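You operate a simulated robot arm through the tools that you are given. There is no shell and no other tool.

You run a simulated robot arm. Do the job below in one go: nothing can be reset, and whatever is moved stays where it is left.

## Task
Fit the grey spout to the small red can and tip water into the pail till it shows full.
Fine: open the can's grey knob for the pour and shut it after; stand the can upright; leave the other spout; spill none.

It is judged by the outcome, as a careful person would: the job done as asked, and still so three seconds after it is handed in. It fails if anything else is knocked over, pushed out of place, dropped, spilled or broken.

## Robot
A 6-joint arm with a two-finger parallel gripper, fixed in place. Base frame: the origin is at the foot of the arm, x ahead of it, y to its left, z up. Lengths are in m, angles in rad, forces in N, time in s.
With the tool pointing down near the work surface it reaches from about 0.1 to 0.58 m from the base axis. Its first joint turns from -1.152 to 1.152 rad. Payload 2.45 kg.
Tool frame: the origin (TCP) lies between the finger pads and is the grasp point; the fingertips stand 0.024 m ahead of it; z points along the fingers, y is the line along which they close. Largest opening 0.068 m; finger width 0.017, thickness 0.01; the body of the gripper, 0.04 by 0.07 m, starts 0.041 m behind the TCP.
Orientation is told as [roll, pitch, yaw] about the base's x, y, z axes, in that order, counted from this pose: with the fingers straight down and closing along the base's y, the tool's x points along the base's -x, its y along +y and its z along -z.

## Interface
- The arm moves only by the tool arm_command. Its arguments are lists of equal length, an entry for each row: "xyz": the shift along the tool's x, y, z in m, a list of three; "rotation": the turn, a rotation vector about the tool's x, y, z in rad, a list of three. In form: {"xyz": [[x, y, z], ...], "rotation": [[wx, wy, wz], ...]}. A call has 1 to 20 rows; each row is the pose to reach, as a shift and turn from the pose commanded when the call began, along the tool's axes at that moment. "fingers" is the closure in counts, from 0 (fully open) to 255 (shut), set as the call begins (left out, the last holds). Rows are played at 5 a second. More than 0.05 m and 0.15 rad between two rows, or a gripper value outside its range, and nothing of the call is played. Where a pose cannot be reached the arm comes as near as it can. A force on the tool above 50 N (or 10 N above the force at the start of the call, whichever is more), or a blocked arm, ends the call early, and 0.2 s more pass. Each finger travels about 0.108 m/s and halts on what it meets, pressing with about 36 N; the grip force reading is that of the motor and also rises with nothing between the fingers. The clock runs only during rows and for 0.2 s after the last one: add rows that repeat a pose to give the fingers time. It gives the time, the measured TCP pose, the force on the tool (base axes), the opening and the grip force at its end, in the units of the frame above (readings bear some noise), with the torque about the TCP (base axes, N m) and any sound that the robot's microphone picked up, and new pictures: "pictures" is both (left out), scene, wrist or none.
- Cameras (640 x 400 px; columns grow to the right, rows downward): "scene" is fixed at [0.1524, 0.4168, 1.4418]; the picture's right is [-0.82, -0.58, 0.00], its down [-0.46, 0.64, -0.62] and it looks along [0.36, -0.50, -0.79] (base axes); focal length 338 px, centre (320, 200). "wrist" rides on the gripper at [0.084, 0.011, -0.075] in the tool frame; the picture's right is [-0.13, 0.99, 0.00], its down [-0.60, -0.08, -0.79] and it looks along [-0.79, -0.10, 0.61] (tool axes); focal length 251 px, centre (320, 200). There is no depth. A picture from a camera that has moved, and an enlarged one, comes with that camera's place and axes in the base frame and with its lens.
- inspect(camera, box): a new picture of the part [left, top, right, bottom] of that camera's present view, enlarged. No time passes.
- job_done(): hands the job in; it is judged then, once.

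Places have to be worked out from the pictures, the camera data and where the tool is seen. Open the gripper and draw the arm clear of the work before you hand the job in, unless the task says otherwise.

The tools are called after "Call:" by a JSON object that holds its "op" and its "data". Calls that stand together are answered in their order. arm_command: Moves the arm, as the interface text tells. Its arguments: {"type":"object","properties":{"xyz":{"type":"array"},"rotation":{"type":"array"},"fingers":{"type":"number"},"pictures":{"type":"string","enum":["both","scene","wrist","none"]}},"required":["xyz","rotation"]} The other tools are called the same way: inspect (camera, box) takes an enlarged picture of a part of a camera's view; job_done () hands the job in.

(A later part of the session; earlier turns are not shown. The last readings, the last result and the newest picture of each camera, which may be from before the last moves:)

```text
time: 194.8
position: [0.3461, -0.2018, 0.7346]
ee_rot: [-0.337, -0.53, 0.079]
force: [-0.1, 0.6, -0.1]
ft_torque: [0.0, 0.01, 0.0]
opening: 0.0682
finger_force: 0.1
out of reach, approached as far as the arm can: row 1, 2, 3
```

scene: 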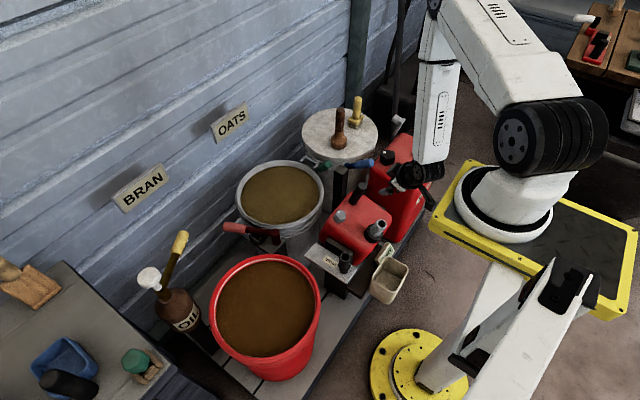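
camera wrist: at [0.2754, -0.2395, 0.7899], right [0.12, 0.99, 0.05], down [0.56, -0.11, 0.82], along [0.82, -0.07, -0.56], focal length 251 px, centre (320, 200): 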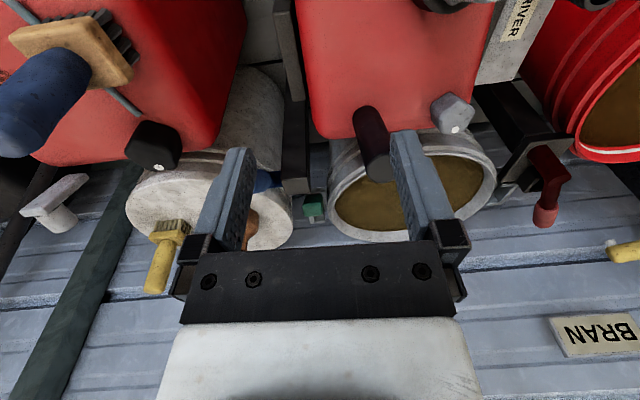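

That worked: the arm accepts outward tilt and the last rows were reached exactly. Now, still in free space, I convert to a pure outward pitch of −0.5 (roll and yaw zero).

Call:
{"op": "arm_command", "data": {"xyz": [[0, 0, 0], [0, 0, 0], [0, 0, 0], [0, 0, 0]], "rotation": [[-0.099, 0.014, 0.021], [-0.199, 0.027, 0.042], [-0.298, 0.041, 0.063], [-0.298, 0.041, 0.063]], "fingers": 0, "pictures": "both"}}

Call:
{"op": "inspect", "data": {"camera": "scene", "box": [300, 150, 440, 310]}}

```text
time: 195.8
position: [0.3467, -0.2022, 0.7341]
ee_rot: [0.002, -0.497, -0.001]
force: [-1.1, -0.6, 0.2]
ft_torque: [0.02, 0.01, 0.01]
opening: 0.0678
finger_force: 0.0
camera wrist: at [0.236, -0.1919, 0.7612], right [0.11, 0.99, 0.06], down [0.15, -0.08, 0.98], along [0.98, -0.1, -0.16], focal length 251 px, centre (320, 200)
```

scene: 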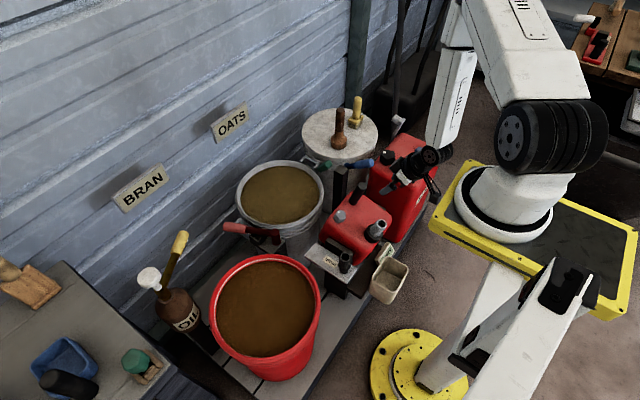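
wrist: 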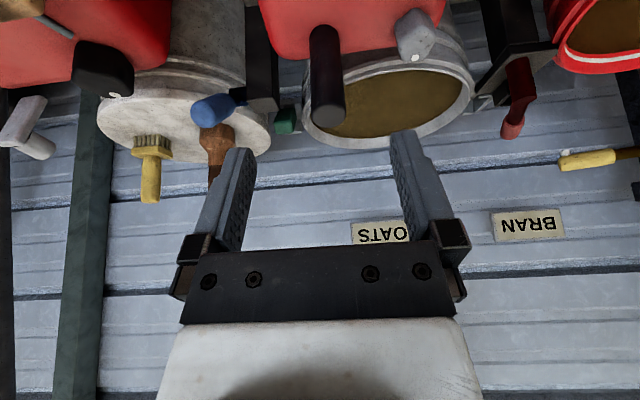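

```text
2.50 times, centred on (370, 230) of scene
camera zoom: at [0.1524, 0.4168, 1.4418], right [-0.82, -0.58, 0.0], down [-0.46, 0.64, -0.62], along [0.36, -0.5, -0.79], focal length 844 px, centre (195, 125)
```

zoom: 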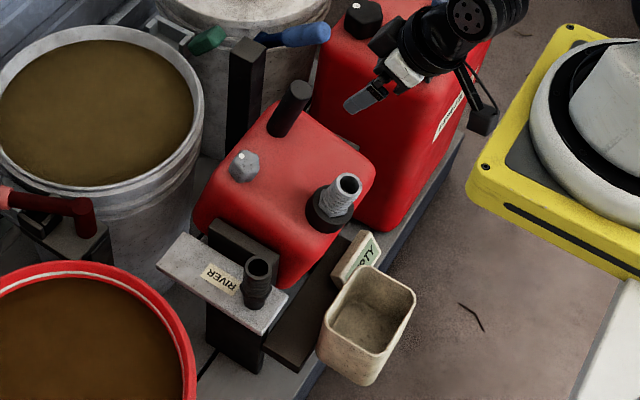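

The arm is in a good configuration now (no reach warnings). I approach the tilted post, whose top is near (0.436,-0.201,0.653), to a pre-grasp point along the tool axis.

Call:
{"op": "arm_command", "data": {"xyz": [[-0.008, 0.0004, 0.02], [-0.016, 0.0008, 0.041], [-0.024, 0.0012, 0.062], [-0.0321, 0.0016, 0.083], [-0.0321, 0.0016, 0.083]], "rotation": [[0, 0, 0], [0, 0, 0], [0, 0, 0], [0, 0, 0], [0, 0, 0]], "fingers": 0, "pictures": "both"}}

Call:
{"op": "inspect", "data": {"camera": "wrist", "box": [220, 20, 420, 240]}}

Call:
{"op": "inspect", "data": {"camera": "scene", "box": [320, 150, 420, 250]}}

```text
time: 197.0
position: [0.4146, -0.2015, 0.6775]
ee_rot: [0.002, -0.498, 0.0]
force: [0.3, 0.9, -0.4]
ft_torque: [0.0, 0.0, -0.02]
opening: 0.0679
finger_force: 0.0
camera wrist: at [0.3038, -0.1903, 0.7045], right [0.11, 0.99, 0.06], down [0.15, -0.08, 0.98], along [0.98, -0.1, -0.16], focal length 251 px, centre (320, 200)
```

scene: 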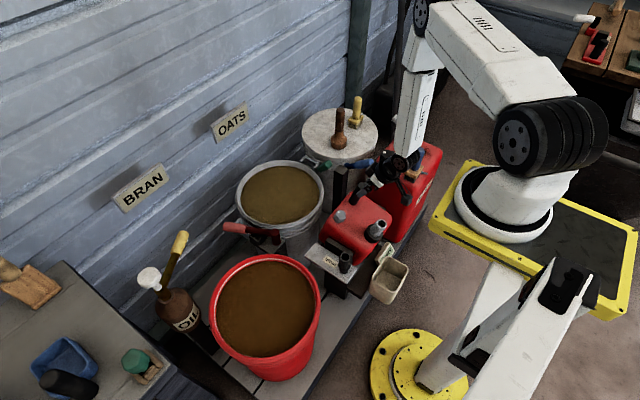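
wrist: 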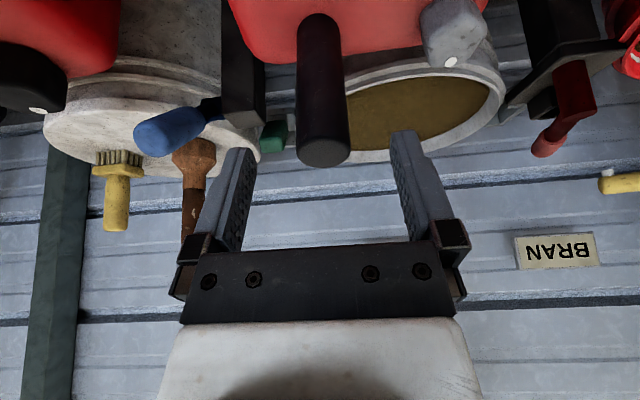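

```text
1.82 times, centred on (320, 130) of wrist
camera zoom: at [0.3038, -0.1903, 0.7045], right [0.11, 0.99, 0.06], down [0.15, -0.08, 0.98], along [0.98, -0.1, -0.16], focal length 457 px, centre (320, 327)
```

zoom: 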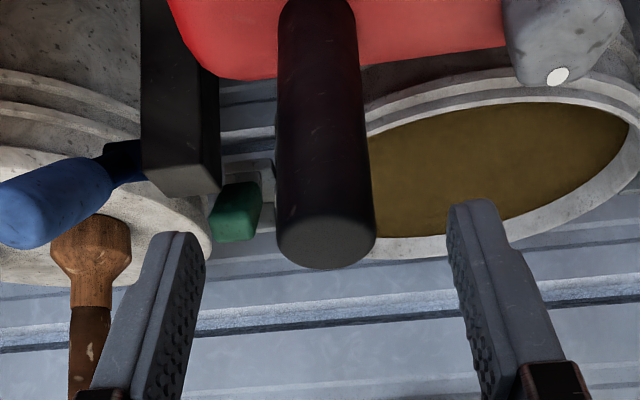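

```text
4.00 times, centred on (370, 200) of scene
camera zoom: at [0.1524, 0.4168, 1.4418], right [-0.82, -0.58, 0.0], down [-0.46, 0.64, -0.62], along [0.36, -0.5, -0.79], focal length 1350 px, centre (120, 200)
```

zoom: 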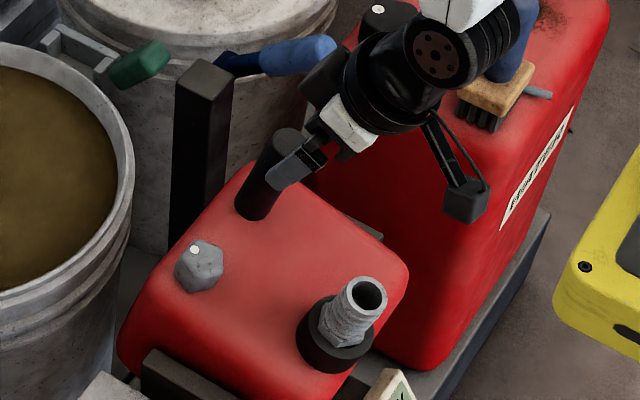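

The post lines up with the tool axis. I advance 58 mm to straddle it and then close.

Call:
{"op": "arm_command", "data": {"xyz": [[0, 0.0004, 0.02], [0, 0.0004, 0.04], [-0.001, 0.0004, 0.058], [-0.001, 0.0004, 0.058]], "rotation": [[0, 0, 0], [0, 0, 0], [0, 0, 0], [0, 0, 0]], "fingers": 0, "pictures": "wrist"}}

Call:
{"op": "arm_command", "data": {"xyz": [[0, 0, 0], [0, 0, 0], [0, 0, 0]], "rotation": [[0, 0, 0], [0, 0, 0], [0, 0, 0]], "fingers": 255, "pictures": "wrist"}}

Call:
{"op": "inspect", "data": {"camera": "scene", "box": [300, 150, 440, 310]}}

```text
time: 198.0
position: [0.4425, -0.1993, 0.6288]
ee_rot: [0.002, -0.497, 0.001]
force: [0.1, 0.1, -0.5]
ft_torque: [0.01, 0.03, 0.03]
opening: 0.0678
finger_force: 0.1
camera wrist: at [0.3319, -0.1897, 0.6538], right [0.11, 0.99, 0.06], down [0.15, -0.08, 0.98], along [0.98, -0.1, -0.16], focal length 251 px, centre (320, 200)
```

wrist: 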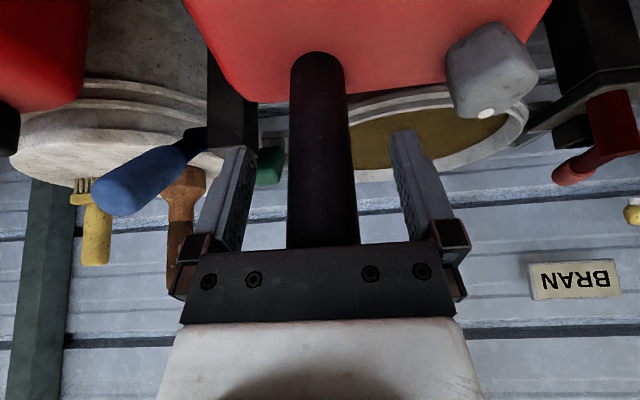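

```text
time: 198.8
position: [0.4404, -0.2007, 0.628]
ee_rot: [0.002, -0.496, 0.0]
force: [2.9, 8.8, -2.8]
ft_torque: [-1.34, -0.35, -0.46]
opening: 0.0298
finger_force: 43.7
camera wrist: at [0.3316, -0.1894, 0.6539], right [0.11, 0.99, 0.06], down [0.15, -0.08, 0.98], along [0.98, -0.1, -0.16], focal length 251 px, centre (320, 200)
```

wrist: 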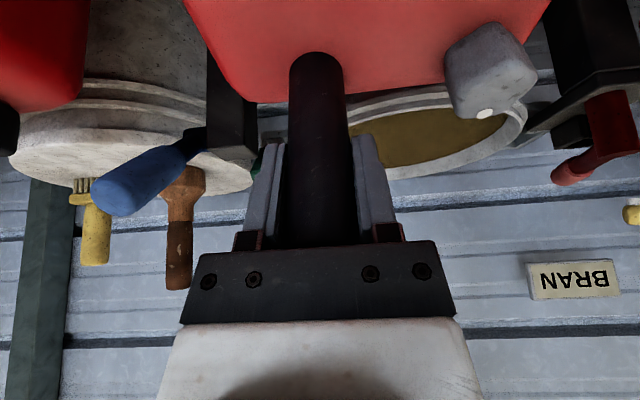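

```text
2.50 times, centred on (370, 230) of scene
camera zoom: at [0.1525, 0.4169, 1.4417], right [-0.82, -0.58, 0.0], down [-0.46, 0.64, -0.62], along [0.36, -0.5, -0.79], focal length 844 px, centre (195, 125)
```

zoom: 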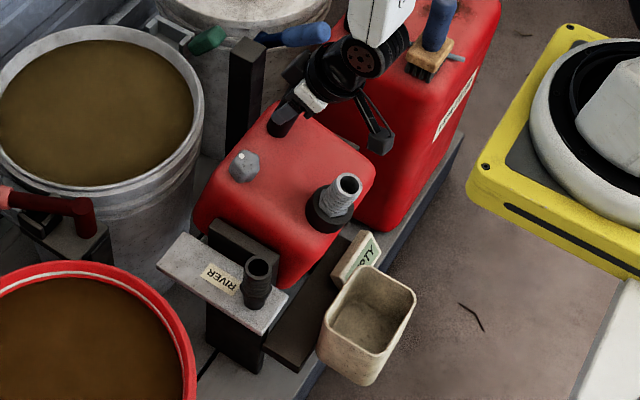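

Gripped firmly with the wrist pitched well outward and no reach warning. I continue tipping by 0.1 rad on the arc.

Call:
{"op": "arm_command", "data": {"xyz": [[0.0038, 0.0004, -0.0025], [0.0075, 0.0004, -0.005], [0.0114, 0.0004, -0.0073], [0.0153, 0.0004, -0.0096], [0.0153, 0.0004, -0.0096]], "rotation": [[0, -0.022, 0], [0, -0.045, 0], [0, -0.068, 0], [0, -0.09, 0], [0, -0.09, 0]], "fingers": 255, "pictures": "none"}}

Call:
{"op": "inspect", "data": {"camera": "scene", "box": [300, 150, 440, 310]}}

```text
time: 200.0
position: [0.4247, -0.1991, 0.6289]
ee_rot: [0.001, -0.59, 0.0]
force: [12.6, 12.4, -0.7]
ft_torque: [-1.14, -1.45, -0.16]
opening: 0.0299
finger_force: 43.9
```

```text
2.50 times, centred on (370, 230) of scene
camera zoom: at [0.1526, 0.417, 1.4417], right [-0.82, -0.58, 0.0], down [-0.46, 0.64, -0.62], along [0.36, -0.5, -0.79], focal length 844 px, centre (195, 125)
```

zoom: 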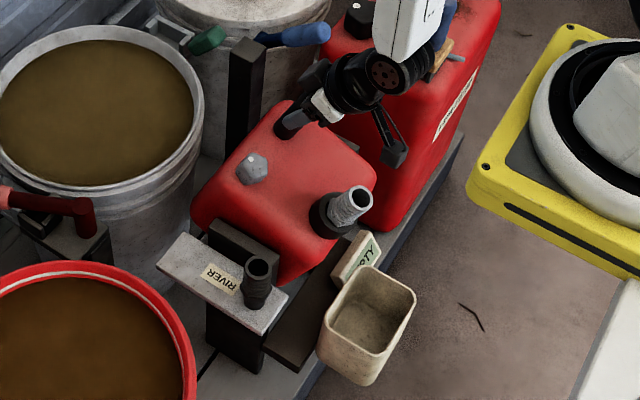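

Works well: no warnings, can at about 0.35 rad, spout steady. I continue another 0.2 rad.

Call:
{"op": "arm_command", "data": {"xyz": [[0.0038, 0.0006, -0.0024], [0.0076, 0.0006, -0.0048], [0.0115, 0.0006, -0.0071], [0.0154, 0.0006, -0.0094], [0.0194, 0.0006, -0.0115], [0.0234, 0.0006, -0.0135], [0.0276, 0.0006, -0.0154], [0.0317, 0.0006, -0.0173], [0.0317, 0.0006, -0.0173]], "rotation": [[0, -0.022, 0], [0, -0.045, 0], [0, -0.068, 0], [0, -0.09, 0], [0, -0.112, 0], [0, -0.135, 0], [0, -0.157, 0], [0, -0.18, 0], [0, -0.18, 0]], "fingers": 255, "pictures": "scene"}}

Call:
{"op": "inspect", "data": {"camera": "scene", "box": [300, 150, 440, 310]}}

```text
time: 202.0
position: [0.3883, -0.2, 0.6249]
ee_rot: [0.001, -0.768, -0.001]
force: [9.9, -0.8, -0.8]
ft_torque: [-0.93, -1.45, -0.4]
opening: 0.0299
finger_force: 43.7
```

scene: 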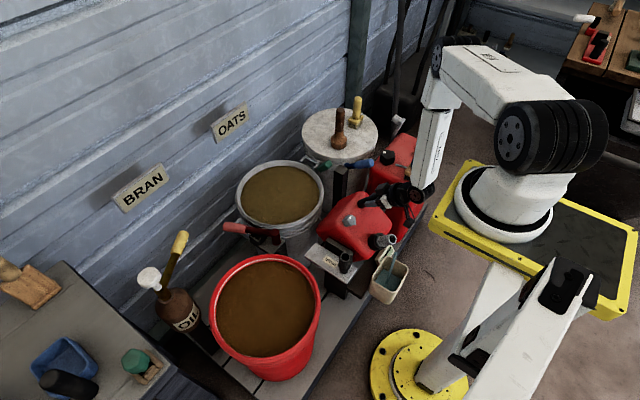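

```text
2.50 times, centred on (370, 230) of scene
camera zoom: at [0.1525, 0.4168, 1.4418], right [-0.82, -0.58, 0.0], down [-0.46, 0.64, -0.62], along [0.36, -0.5, -0.79], focal length 844 px, centre (195, 125)
```

zoom: 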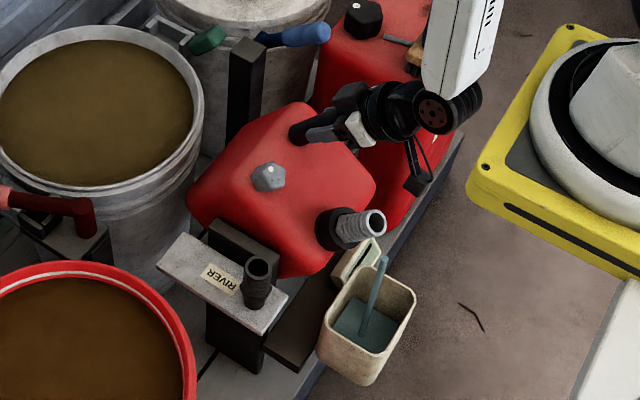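

Water is already flowing from the spout into the pail. I look closely at the stream, the level and the tag.

Call:
{"op": "inspect", "data": {"camera": "scene", "box": [365, 225, 415, 310]}}

Call:
{"op": "inspect", "data": {"camera": "scene", "box": [370, 235, 410, 265]}}

```text
4.71 times, centred on (390, 268) of scene
camera zoom: at [0.1525, 0.4168, 1.4418], right [-0.82, -0.58, 0.0], down [-0.46, 0.64, -0.62], along [0.36, -0.5, -0.79], focal length 1588 px, centre (-9, -118)
```

zoom: 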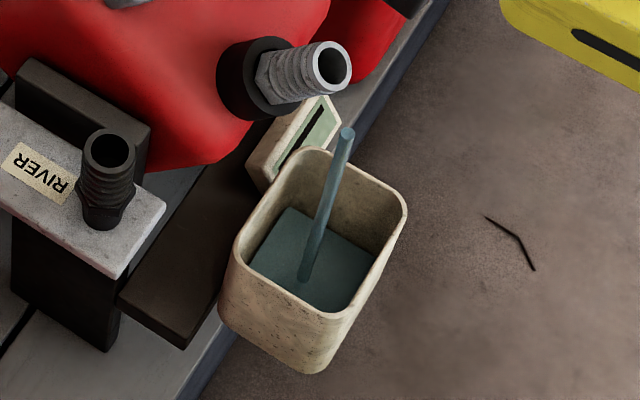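

```text
13.33 times, centred on (390, 250) of scene
camera zoom: at [0.1525, 0.4168, 1.4418], right [-0.82, -0.58, 0.0], down [-0.46, 0.64, -0.62], along [0.36, -0.5, -0.79], focal length 4500 px, centre (-613, -467)
```

zoom: 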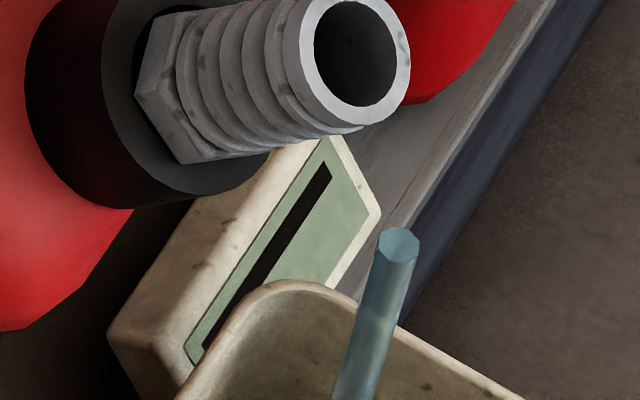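

The tag has changed from EMPTY to a bar, and the level is at roughly a third. I hold still for a moment (0.6 s) to judge the fill rate.

Call:
{"op": "arm_command", "data": {"xyz": [[0, 0, 0], [0, 0, 0]], "rotation": [[0, 0, 0], [0, 0, 0]], "fingers": 255, "pictures": "scene"}}

Call:
{"op": "inspect", "data": {"camera": "scene", "box": [365, 225, 415, 310]}}

Call:
{"op": "inspect", "data": {"camera": "scene", "box": [370, 235, 410, 265]}}

```text
time: 202.6
position: [0.3895, -0.1994, 0.6234]
ee_rot: [0.0, -0.767, -0.002]
force: [6.8, -4.5, -2.1]
ft_torque: [-0.92, -1.22, -0.52]
opening: 0.0296
finger_force: 43.7
```

scene: 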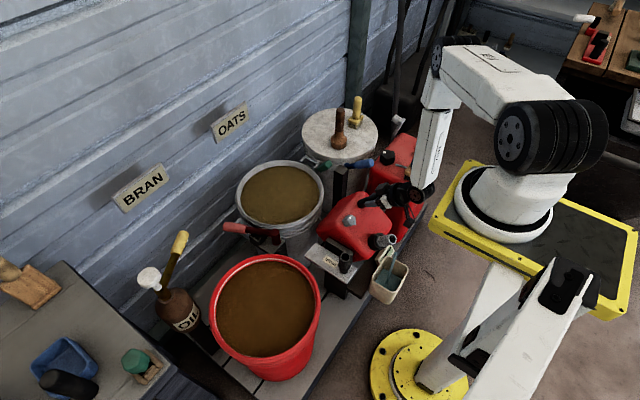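

```text
4.71 times, centred on (390, 268) of scene
camera zoom: at [0.1525, 0.4167, 1.4418], right [-0.82, -0.58, 0.0], down [-0.46, 0.64, -0.62], along [0.36, -0.5, -0.79], focal length 1588 px, centre (-9, -118)
```

zoom: 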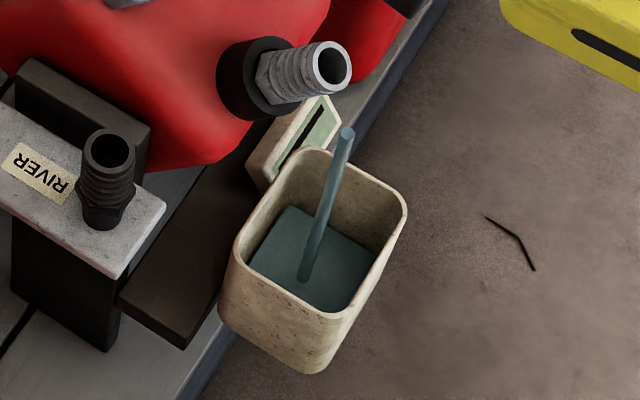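

```text
13.33 times, centred on (390, 250) of scene
camera zoom: at [0.1525, 0.4167, 1.4418], right [-0.82, -0.58, 0.0], down [-0.46, 0.64, -0.62], along [0.36, -0.5, -0.79], focal length 4500 px, centre (-613, -467)
```

zoom: 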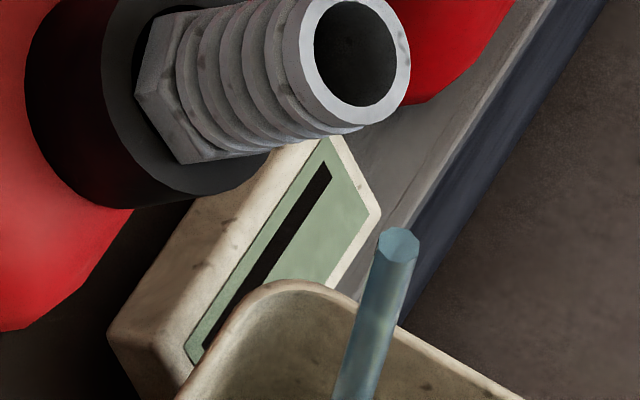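

The level barely changes in 0.6 s, so the flow is gentle here. I hold for another second and compare.

Call:
{"op": "arm_command", "data": {"xyz": [[0, 0, 0], [0, 0, 0], [0, 0, 0], [0, 0, 0], [0, 0, 0]], "rotation": [[0, 0, 0], [0, 0, 0], [0, 0, 0], [0, 0, 0], [0, 0, 0]], "fingers": 255, "pictures": "none"}}

Call:
{"op": "inspect", "data": {"camera": "scene", "box": [365, 225, 415, 310]}}

Call:
{"op": "inspect", "data": {"camera": "wrist", "box": [0, 0, 640, 400]}}

```text
time: 203.8
position: [0.3877, -0.2004, 0.6248]
ee_rot: [0.001, -0.765, -0.002]
force: [5.5, -9.4, -2.7]
ft_torque: [-0.84, -0.24, -0.56]
opening: 0.0297
finger_force: 43.7
```

```text
4.71 times, centred on (390, 268) of scene
camera zoom: at [0.1525, 0.4166, 1.4418], right [-0.82, -0.58, 0.0], down [-0.46, 0.64, -0.62], along [0.36, -0.5, -0.79], focal length 1588 px, centre (-9, -118)
```

zoom: 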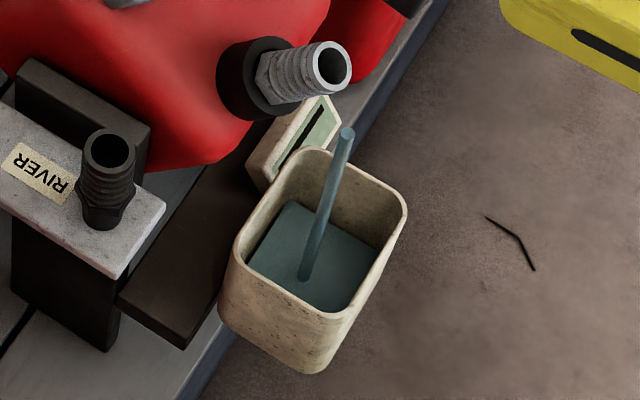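

```text
1.00 times, centred on (320, 200) of wrist (not enlarged: the box is as wide or as high as the picture)
camera zoom: at [0.2754, -0.1891, 0.621], right [0.09, 0.99, 0.09], down [-0.12, -0.08, 0.99], along [0.99, -0.1, 0.11], focal length 251 px, centre (320, 200)
```

zoom: 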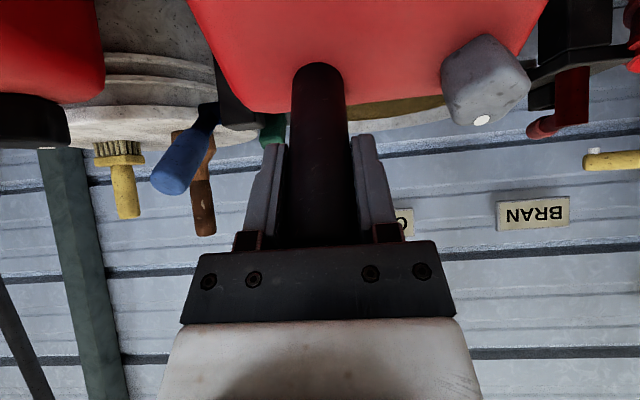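

The level is rising slowly, perhaps 4–5 mm per second, with ~6 cm of freeboard left. I hold for about 2 s more and check again.

Call:
{"op": "arm_command", "data": {"xyz": [[0, 0, 0], [0, 0, 0], [0, 0, 0], [0, 0, 0], [0, 0, 0], [0, 0, 0], [0, 0, 0], [0, 0, 0], [0, 0, 0]], "rotation": [[0, 0, 0], [0, 0, 0], [0, 0, 0], [0, 0, 0], [0, 0, 0], [0, 0, 0], [0, 0, 0], [0, 0, 0], [0, 0, 0]], "fingers": 255, "pictures": "none"}}

Call:
{"op": "inspect", "data": {"camera": "scene", "box": [365, 225, 415, 310]}}

Call:
{"op": "inspect", "data": {"camera": "scene", "box": [370, 235, 410, 265]}}

```text
time: 205.8
position: [0.389, -0.2, 0.6247]
ee_rot: [0.004, -0.766, -0.002]
force: [-2.2, -14.9, -3.4]
ft_torque: [-0.68, 0.28, -0.58]
opening: 0.0297
finger_force: 43.9
```

```text
4.71 times, centred on (390, 268) of scene
camera zoom: at [0.1524, 0.4165, 1.4419], right [-0.82, -0.58, 0.0], down [-0.46, 0.64, -0.62], along [0.36, -0.5, -0.79], focal length 1588 px, centre (-9, -118)
```

zoom: 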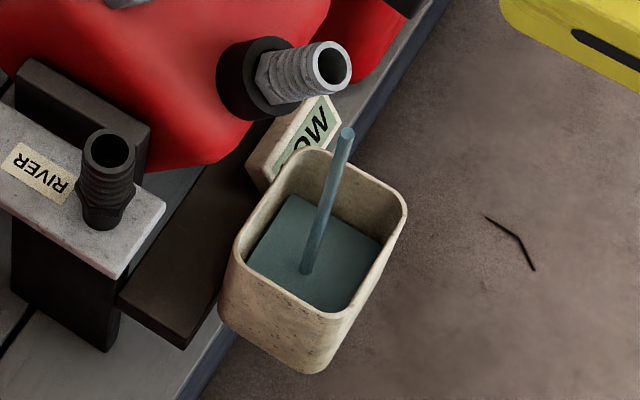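

```text
13.33 times, centred on (390, 250) of scene
camera zoom: at [0.1524, 0.4165, 1.4419], right [-0.82, -0.58, 0.0], down [-0.46, 0.64, -0.62], along [0.36, -0.5, -0.79], focal length 4500 px, centre (-613, -467)
```

zoom: 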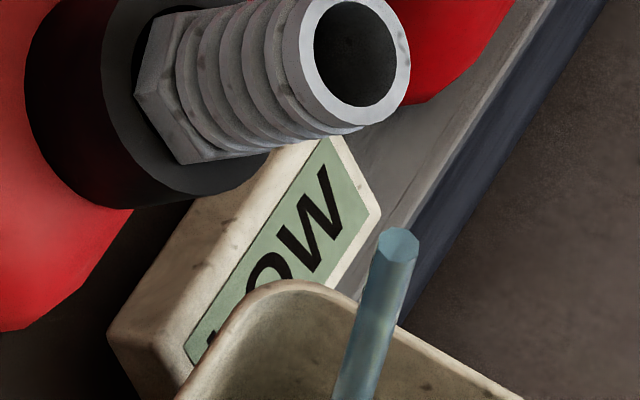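

The tag now reads LOW, so the pour is working. I keep holding, about 3 s at a time.

Call:
{"op": "arm_command", "data": {"xyz": [[0, -0.0003, 0], [0, -0.0005, 0], [0, -0.0005, 0], [0, -0.0005, 0], [0, -0.0005, 0], [0, -0.0005, 0], [0, -0.0005, 0], [0, -0.0005, 0], [0, -0.0005, 0], [0, -0.0005, 0], [0, -0.0005, 0], [0, -0.0005, 0], [0, -0.0005, 0], [0, -0.0005, 0]], "rotation": [[0, 0, 0], [0, 0, 0], [0, 0, 0], [0, 0, 0], [0, 0, 0], [0, 0, 0], [0, 0, 0], [0, 0, 0], [0, 0, 0], [0, 0, 0], [0, 0, 0], [0, 0, 0], [0, 0, 0], [0, 0, 0]], "fingers": 255, "pictures": "none"}}

Call:
{"op": "inspect", "data": {"camera": "scene", "box": [365, 225, 415, 310]}}

Call:
{"op": "inspect", "data": {"camera": "scene", "box": [370, 235, 410, 265]}}

```text
time: 208.8
position: [0.3888, -0.2, 0.6253]
ee_rot: [0.002, -0.768, -0.002]
force: [3.8, -5.1, -15.8]
ft_torque: [-1.08, -0.08, -0.63]
opening: 0.0297
finger_force: 43.8
```

```text
4.71 times, centred on (390, 268) of scene
camera zoom: at [0.1527, 0.4166, 1.4418], right [-0.82, -0.58, 0.0], down [-0.46, 0.64, -0.62], along [0.36, -0.5, -0.79], focal length 1588 px, centre (-9, -118)
```

zoom: 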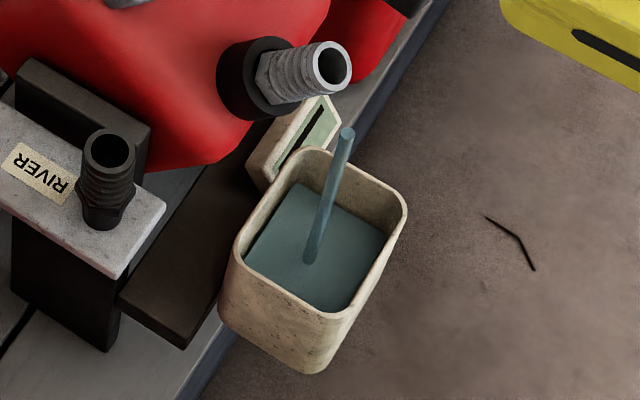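

```text
13.33 times, centred on (390, 250) of scene
camera zoom: at [0.1527, 0.4166, 1.4418], right [-0.82, -0.58, 0.0], down [-0.46, 0.64, -0.62], along [0.36, -0.5, -0.79], focal length 4500 px, centre (-613, -467)
```

zoom: 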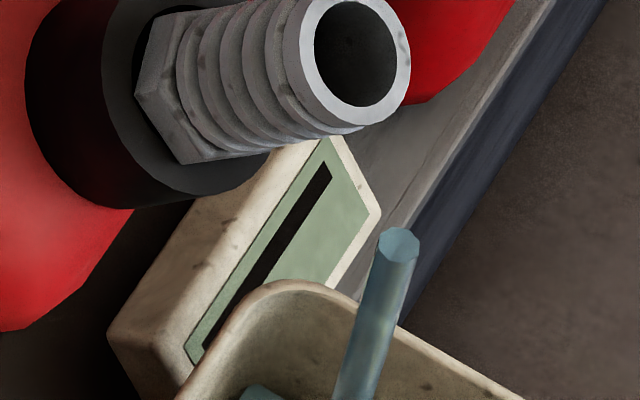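

The level has risen further (tag shows a bar between readings). I keep holding another 2 s and check.

Call:
{"op": "arm_command", "data": {"xyz": [[0, 0, 0.0004], [0, 0, 0.0006], [0, 0, 0.0006], [0, 0, 0.0006], [0, 0, 0.0006], [0, 0, 0.0006], [0, 0, 0.0006], [0, 0, 0.0006], [0, 0, 0.0006]], "rotation": [[0, 0, 0], [0, 0, 0], [0, 0, 0], [0, 0, 0], [0, 0, 0], [0, 0, 0], [0, 0, 0], [0, 0, 0], [0, 0, 0]], "fingers": 255, "pictures": "none"}}

Call:
{"op": "inspect", "data": {"camera": "scene", "box": [365, 225, 415, 310]}}

Call:
{"op": "inspect", "data": {"camera": "scene", "box": [370, 235, 410, 265]}}

```text
time: 210.8
position: [0.3878, -0.2005, 0.6249]
ee_rot: [0.002, -0.77, -0.001]
force: [-16.0, 3.6, 37.8]
ft_torque: [-0.81, 0.52, -0.79]
opening: 0.0298
finger_force: 44.0
```

```text
4.71 times, centred on (390, 268) of scene
camera zoom: at [0.1517, 0.4171, 1.4418], right [-0.82, -0.58, 0.0], down [-0.46, 0.64, -0.62], along [0.36, -0.5, -0.79], focal length 1588 px, centre (-9, -118)
```

zoom: 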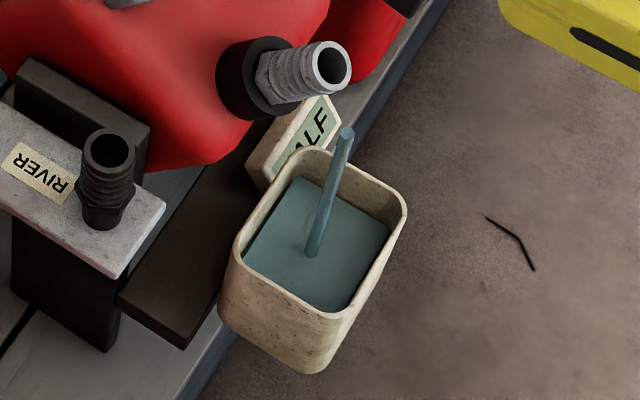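

```text
13.33 times, centred on (390, 250) of scene
camera zoom: at [0.1517, 0.4171, 1.4418], right [-0.82, -0.58, 0.0], down [-0.46, 0.64, -0.62], along [0.36, -0.5, -0.79], focal length 4500 px, centre (-613, -467)
```

zoom: 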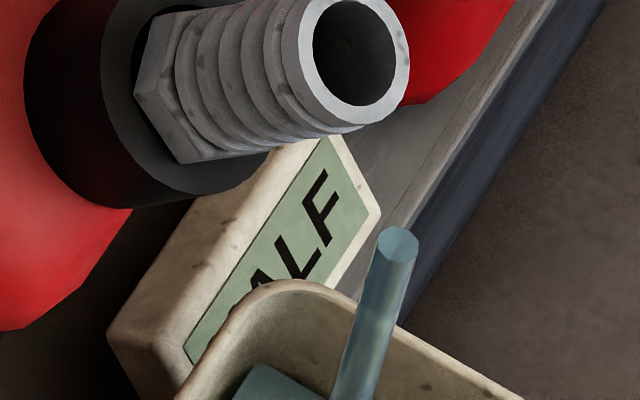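

The tag reads HALF. My small z nudge raised the grip force to 38 N, so I undo most of it and keep pouring for another 2 s.

Call:
{"op": "arm_command", "data": {"xyz": [[0, 0, -0.0002], [0, 0, -0.0004], [0, 0, -0.0004], [0, 0, -0.0004], [0, 0, -0.0004], [0, 0, -0.0004], [0, 0, -0.0004], [0, 0, -0.0004], [0, 0, -0.0004]], "rotation": [[0, 0, 0], [0, 0, 0], [0, 0, 0], [0, 0, 0], [0, 0, 0], [0, 0, 0], [0, 0, 0], [0, 0, 0], [0, 0, 0]], "fingers": 255, "pictures": "none"}}

Call:
{"op": "inspect", "data": {"camera": "scene", "box": [365, 225, 415, 310]}}

Call:
{"op": "inspect", "data": {"camera": "scene", "box": [370, 235, 410, 265]}}

```text
time: 212.8
position: [0.388, -0.1998, 0.6245]
ee_rot: [0.002, -0.767, -0.001]
force: [6.3, 7.4, 9.0]
ft_torque: [-1.09, -1.02, -0.44]
opening: 0.0298
finger_force: 43.2
```

```text
4.71 times, centred on (390, 268) of scene
camera zoom: at [0.1523, 0.417, 1.4417], right [-0.82, -0.58, 0.0], down [-0.46, 0.64, -0.62], along [0.36, -0.5, -0.79], focal length 1588 px, centre (-9, -118)
```

zoom: 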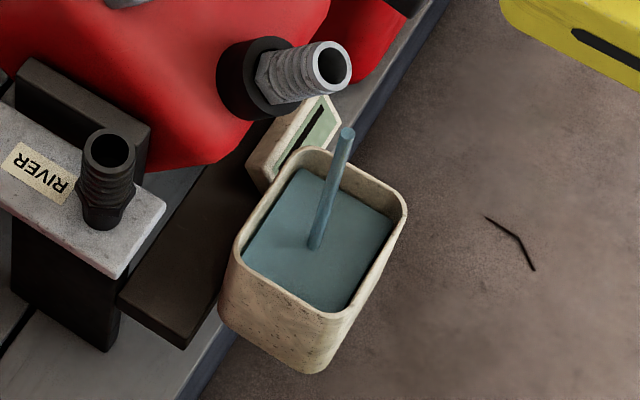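

```text
13.33 times, centred on (390, 250) of scene
camera zoom: at [0.1523, 0.417, 1.4417], right [-0.82, -0.58, 0.0], down [-0.46, 0.64, -0.62], along [0.36, -0.5, -0.79], focal length 4500 px, centre (-613, -467)
```

zoom: 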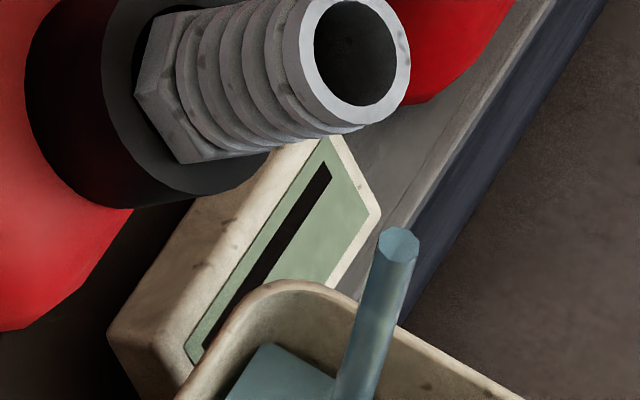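

Level is now about 2 cm below the rim with the tag between HALF and FULL. I pour in shorter holds (0.8 s) from here.

Call:
{"op": "arm_command", "data": {"xyz": [[0, 0, 0], [0, 0, 0], [0, 0, 0]], "rotation": [[0, 0, 0], [0, 0, 0], [0, 0, 0]], "fingers": 255, "pictures": "none"}}

Call:
{"op": "inspect", "data": {"camera": "scene", "box": [365, 225, 415, 310]}}

Call:
{"op": "inspect", "data": {"camera": "scene", "box": [370, 235, 410, 265]}}

```text
time: 213.6
position: [0.3887, -0.1993, 0.6259]
ee_rot: [0.001, -0.767, -0.001]
force: [9.3, 7.8, 6.3]
ft_torque: [-1.17, -1.11, -0.41]
opening: 0.03
finger_force: 43.6
```

```text
4.71 times, centred on (390, 268) of scene
camera zoom: at [0.1524, 0.417, 1.4417], right [-0.82, -0.58, 0.0], down [-0.46, 0.64, -0.62], along [0.36, -0.5, -0.79], focal length 1588 px, centre (-9, -118)
```

zoom: 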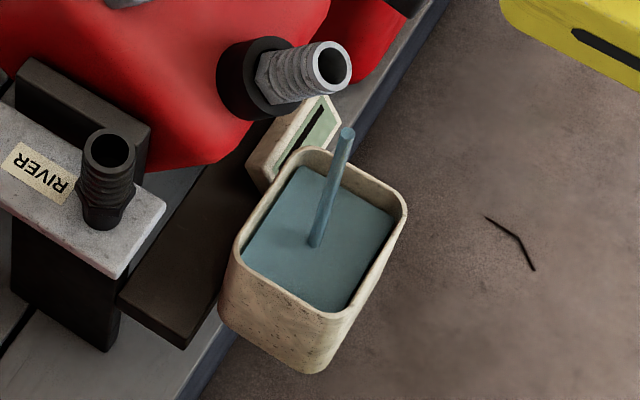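

```text
13.33 times, centred on (390, 250) of scene
camera zoom: at [0.1524, 0.417, 1.4417], right [-0.82, -0.58, 0.0], down [-0.46, 0.64, -0.62], along [0.36, -0.5, -0.79], focal length 4500 px, centre (-613, -467)
```

zoom: 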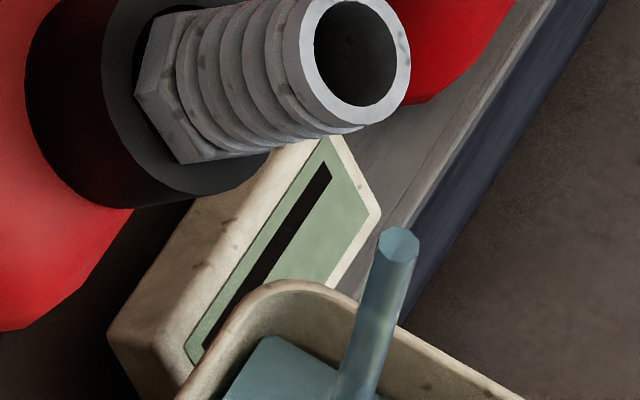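

Still showing the bar, with about 24 mm to the rim. Another 0.8 s.

Call:
{"op": "arm_command", "data": {"xyz": [[0, 0, 0], [0, 0, 0], [0, 0, 0]], "rotation": [[0, 0, 0], [0, 0, 0], [0, 0, 0]], "fingers": 255, "pictures": "none"}}

Call:
{"op": "inspect", "data": {"camera": "scene", "box": [370, 235, 410, 265]}}

```text
time: 214.4
position: [0.3882, -0.2007, 0.6254]
ee_rot: [0.002, -0.766, 0.0]
force: [9.5, 8.4, 5.5]
ft_torque: [-1.12, -1.16, -0.47]
opening: 0.0296
finger_force: 43.4
```

```text
13.33 times, centred on (390, 250) of scene
camera zoom: at [0.1524, 0.417, 1.4417], right [-0.82, -0.58, 0.0], down [-0.46, 0.64, -0.62], along [0.36, -0.5, -0.79], focal length 4500 px, centre (-613, -467)
```

zoom: 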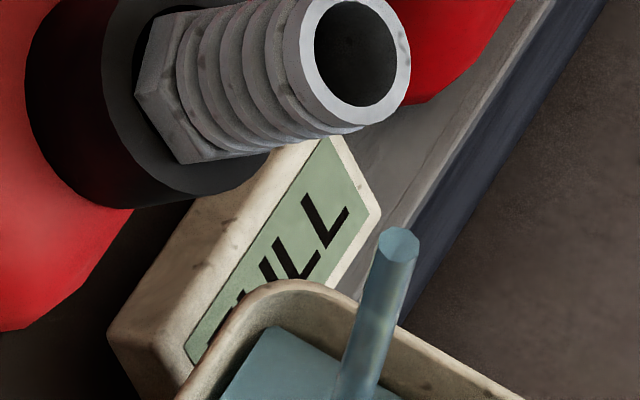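

FULL is showing — I tip the can back right away along the same arc.

Call:
{"op": "arm_command", "data": {"xyz": [[-0.0074, 0, 0.0051], [-0.0146, 0, 0.0106], [-0.0215, 0, 0.0165], [-0.0281, 0, 0.0226], [-0.0343, 0, 0.0291], [-0.0403, 0, 0.0359]], "rotation": [[0, 0.045, 0], [0, 0.09, 0], [0, 0.135, 0], [0, 0.18, 0], [0, 0.225, 0], [0, 0.27, 0]], "fingers": 255, "pictures": "scene"}}

Call:
{"op": "inspect", "data": {"camera": "scene", "box": [365, 225, 415, 310]}}

Call:
{"op": "inspect", "data": {"camera": "scene", "box": [300, 150, 440, 310]}}

```text
time: 215.8
position: [0.4403, -0.2013, 0.6248]
ee_rot: [0.006, -0.489, -0.004]
force: [-13.6, -8.2, -10.7]
ft_torque: [-1.51, 1.39, -0.67]
opening: 0.0297
finger_force: 43.9
```

scene: 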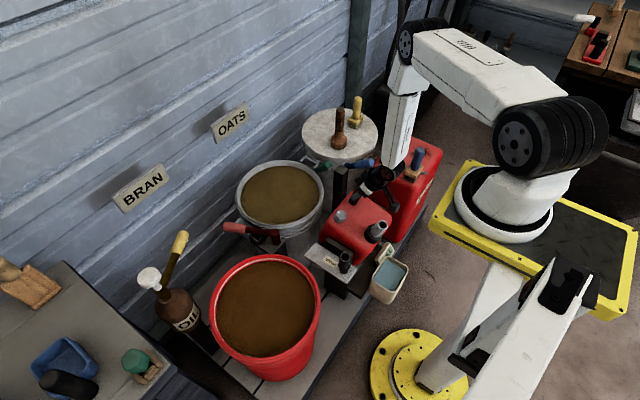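

```text
4.71 times, centred on (390, 268) of scene
camera zoom: at [0.1524, 0.4166, 1.4418], right [-0.82, -0.58, 0.0], down [-0.46, 0.64, -0.62], along [0.36, -0.5, -0.79], focal length 1588 px, centre (-9, -118)
```

zoom: 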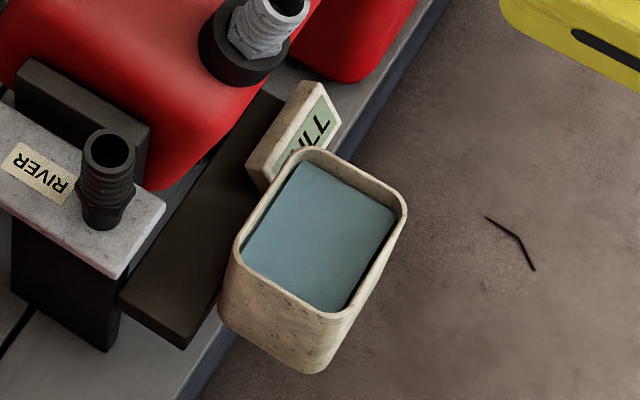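

```text
2.50 times, centred on (370, 230) of scene
camera zoom: at [0.1524, 0.4166, 1.4418], right [-0.82, -0.58, 0.0], down [-0.46, 0.64, -0.62], along [0.36, -0.5, -0.79], focal length 844 px, centre (195, 125)
```

zoom: 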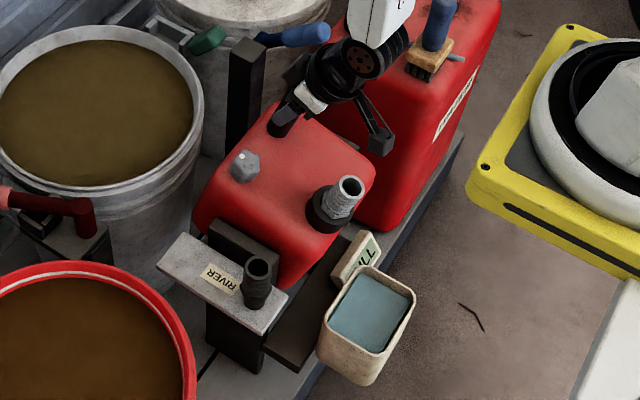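

The pour stopped cleanly: the tag reads FULL, the level is below the rim, the spout is still seated and everything is dry. I now bring the can the rest of the way back, keeping the wrist pitched outward.

Call:
{"op": "arm_command", "data": {"xyz": [[-0.0037, -0.0004, 0.0027], [-0.0073, -0.0004, 0.0053], [-0.0108, -0.0004, 0.0082], [-0.0142, -0.0004, 0.0111], [-0.0142, -0.0004, 0.0111]], "rotation": [[0, 0.01, 0], [0, 0.02, 0], [0, 0.03, 0], [0, 0.04, 0], [0, 0.04, 0]], "fingers": 255, "pictures": "none"}}

Call:
{"op": "inspect", "data": {"camera": "scene", "box": [300, 150, 440, 310]}}

```text
time: 217.0
position: [0.4583, -0.2005, 0.6235]
ee_rot: [0.004, -0.449, 0.001]
force: [-15.3, 1.4, -7.6]
ft_torque: [-1.33, 1.63, -0.46]
opening: 0.03
finger_force: 43.8
```

```text
2.50 times, centred on (370, 230) of scene
camera zoom: at [0.1523, 0.4168, 1.4418], right [-0.82, -0.58, 0.0], down [-0.46, 0.64, -0.62], along [0.36, -0.5, -0.79], focal length 844 px, centre (195, 125)
```

zoom: 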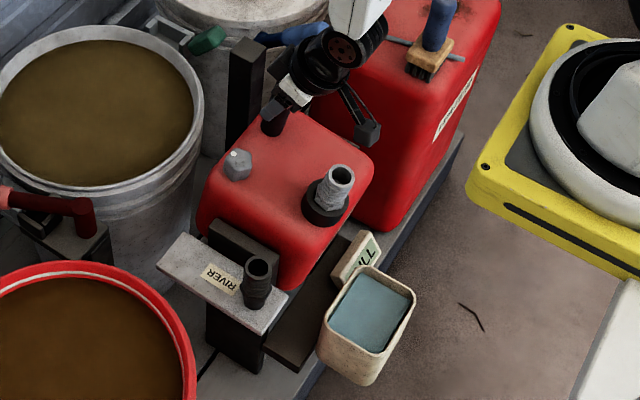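

Going well; about 0.15 rad left. I continue back another 0.1 rad.

Call:
{"op": "arm_command", "data": {"xyz": [[-0.0035, 0, 0.0029], [-0.007, 0, 0.0058], [-0.0104, 0, 0.0088], [-0.0137, 0, 0.0119], [-0.0137, 0, 0.0119]], "rotation": [[0, 0.01, 0], [0, 0.02, 0], [0, 0.03, 0], [0, 0.04, 0], [0, 0.04, 0]], "fingers": 255, "pictures": "none"}}

Call:
{"op": "inspect", "data": {"camera": "scene", "box": [320, 150, 420, 260]}}

```text
time: 218.2
position: [0.4758, -0.2005, 0.6186]
ee_rot: [0.002, -0.412, 0.0]
force: [-12.9, 3.5, -2.6]
ft_torque: [-1.09, 1.3, -0.13]
opening: 0.0295
finger_force: 43.7
```

```text
3.64 times, centred on (370, 205) of scene
camera zoom: at [0.1523, 0.4169, 1.4418], right [-0.82, -0.58, 0.0], down [-0.46, 0.64, -0.62], along [0.36, -0.5, -0.79], focal length 1227 px, centre (138, 182)
```

zoom: 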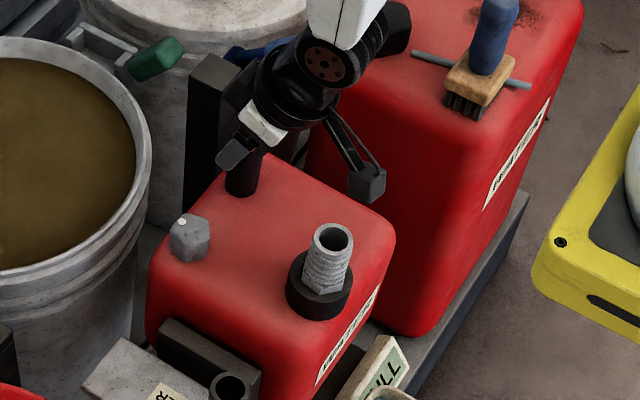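

Nearly upright, about 0.035 rad to go with no reach warnings. I finish the last part.

Call:
{"op": "arm_command", "data": {"xyz": [[-0.0016, 0, 0.0014], [-0.0031, 0, 0.0028], [-0.0047, 0, 0.0043], [-0.0047, 0, 0.0043]], "rotation": [[0, 0.005, 0], [0, 0.01, 0], [0, 0.015, 0], [0, 0.015, 0]], "fingers": 255, "pictures": "none"}}

Call:
{"op": "inspect", "data": {"camera": "scene", "box": [320, 150, 420, 260]}}

Call:
{"op": "inspect", "data": {"camera": "scene", "box": [340, 190, 400, 240]}}

```text
time: 219.2
position: [0.4811, -0.1991, 0.6178]
ee_rot: [0.001, -0.399, -0.003]
force: [-14.7, -7.4, -7.1]
ft_torque: [-0.92, 1.15, -0.26]
opening: 0.0297
finger_force: 43.9
```

```text
3.64 times, centred on (370, 205) of scene
camera zoom: at [0.1523, 0.4166, 1.4418], right [-0.82, -0.58, 0.0], down [-0.46, 0.64, -0.62], along [0.36, -0.5, -0.79], focal length 1227 px, centre (138, 182)
```

zoom: 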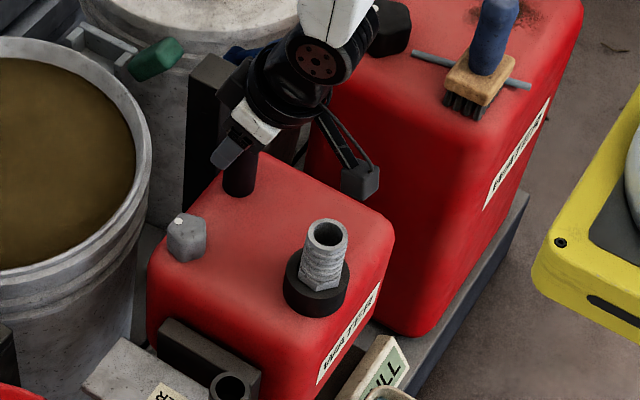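

```text
8.00 times, centred on (370, 215) of scene
camera zoom: at [0.1523, 0.4166, 1.4418], right [-0.82, -0.58, 0.0], down [-0.46, 0.64, -0.62], along [0.36, -0.5, -0.79], focal length 2700 px, centre (-80, 80)
```

zoom: 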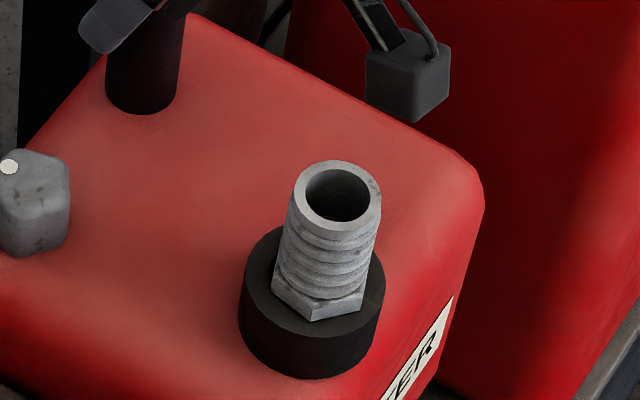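

The can is upright again at its original position. I open the gripper and back off the post along the tool axis, then level the wrist further inward.

Call:
{"op": "arm_command", "data": {"xyz": [[0, 0, 0], [0, 0, 0], [0, 0, -0.02], [0, 0, -0.045], [0, 0, -0.07], [0, 0, -0.095]], "rotation": [[0, 0, 0], [0, 0, 0], [0, 0, 0], [0, 0, 0], [0, 0, 0], [0, 0, 0]], "fingers": 0, "pictures": "both"}}

Call:
{"op": "inspect", "data": {"camera": "scene", "box": [320, 150, 420, 260]}}

```text
time: 220.6
position: [0.4471, -0.2012, 0.7051]
ee_rot: [0.003, -0.403, 0.002]
force: [-0.5, -1.1, 0.4]
ft_torque: [0.01, -0.02, -0.01]
opening: 0.0679
finger_force: 0.0
camera wrist: at [0.34, -0.1907, 0.7424], right [0.12, 0.99, 0.05], down [0.25, -0.08, 0.97], along [0.96, -0.1, -0.25], focal length 251 px, centre (320, 200)
```

scene: 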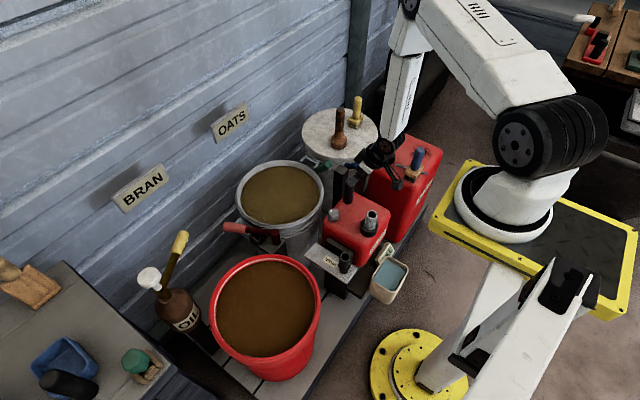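
wrist: 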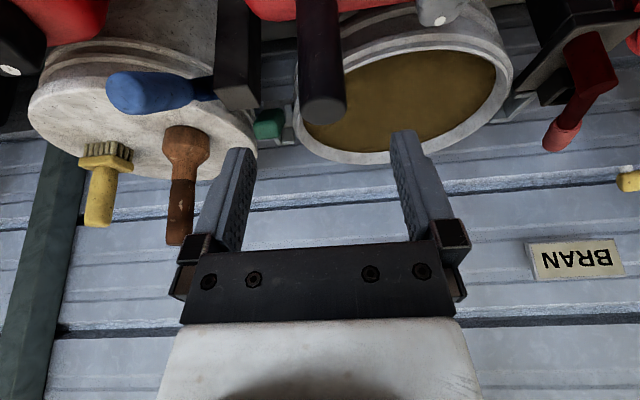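

```text
3.64 times, centred on (370, 205) of scene
camera zoom: at [0.1524, 0.4168, 1.4418], right [-0.82, -0.58, 0.0], down [-0.46, 0.64, -0.62], along [0.36, -0.5, -0.79], focal length 1227 px, centre (138, 182)
```

zoom: 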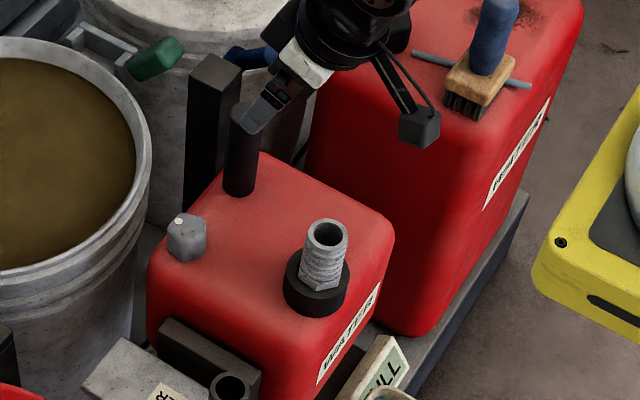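

The can stands upright by itself with the spout in place. I retreat inward while levelling the wrist.

Call:
{"op": "arm_command", "data": {"xyz": [[0.0126, 0.0083, -0.0117], [0.0251, 0.0167, -0.0235], [0.0377, 0.025, -0.0352], [0.0503, 0.0333, -0.0469], [0.0628, 0.0417, -0.0587], [0.0754, 0.05, -0.0704], [0.0754, 0.05, -0.0704]], "rotation": [[0, 0.0675, 0], [0, 0.135, 0], [0, 0.2025, 0], [0, 0.27, 0], [0, 0.3375, 0], [0, 0.405, 0], [0, 0.405, 0]], "fingers": 0, "pictures": "both"}}

Call:
{"op": "inspect", "data": {"camera": "scene", "box": [310, 190, 370, 240]}}

Call:
{"op": "inspect", "data": {"camera": "scene", "box": [365, 225, 415, 310]}}

```text
time: 222.2
position: [0.3494, -0.1504, 0.7395]
ee_rot: [0.003, 0.004, 0.002]
force: [0.1, -0.6, 0.0]
ft_torque: [0.0, -0.02, 0.02]
opening: 0.0681
finger_force: 0.0
camera wrist: at [0.2658, -0.1395, 0.8156], right [0.13, 0.99, 0.0], down [0.61, -0.08, 0.79], along [0.78, -0.1, -0.61], focal length 251 px, centre (320, 200)
```

scene: 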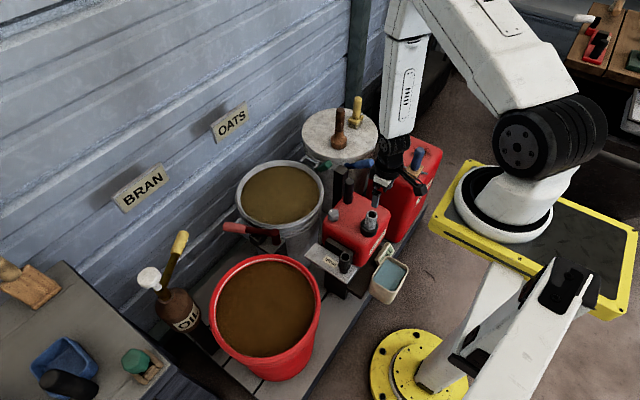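
wrist: 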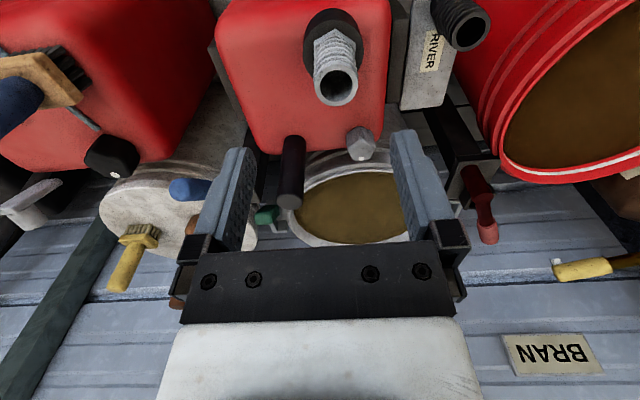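

```text
8.00 times, centred on (340, 215) of scene
camera zoom: at [0.1524, 0.4168, 1.4418], right [-0.82, -0.58, 0.0], down [-0.46, 0.64, -0.62], along [0.36, -0.5, -0.79], focal length 2700 px, centre (160, 80)
```

zoom: 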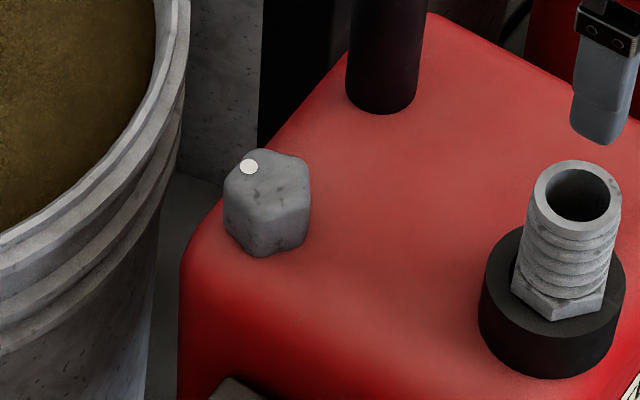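

```text
4.71 times, centred on (390, 268) of scene
camera zoom: at [0.1524, 0.4168, 1.4418], right [-0.82, -0.58, 0.0], down [-0.46, 0.64, -0.62], along [0.36, -0.5, -0.79], focal length 1588 px, centre (-9, -118)
```

zoom: 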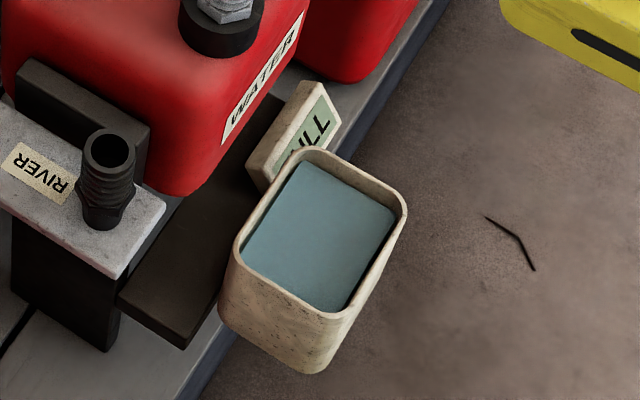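

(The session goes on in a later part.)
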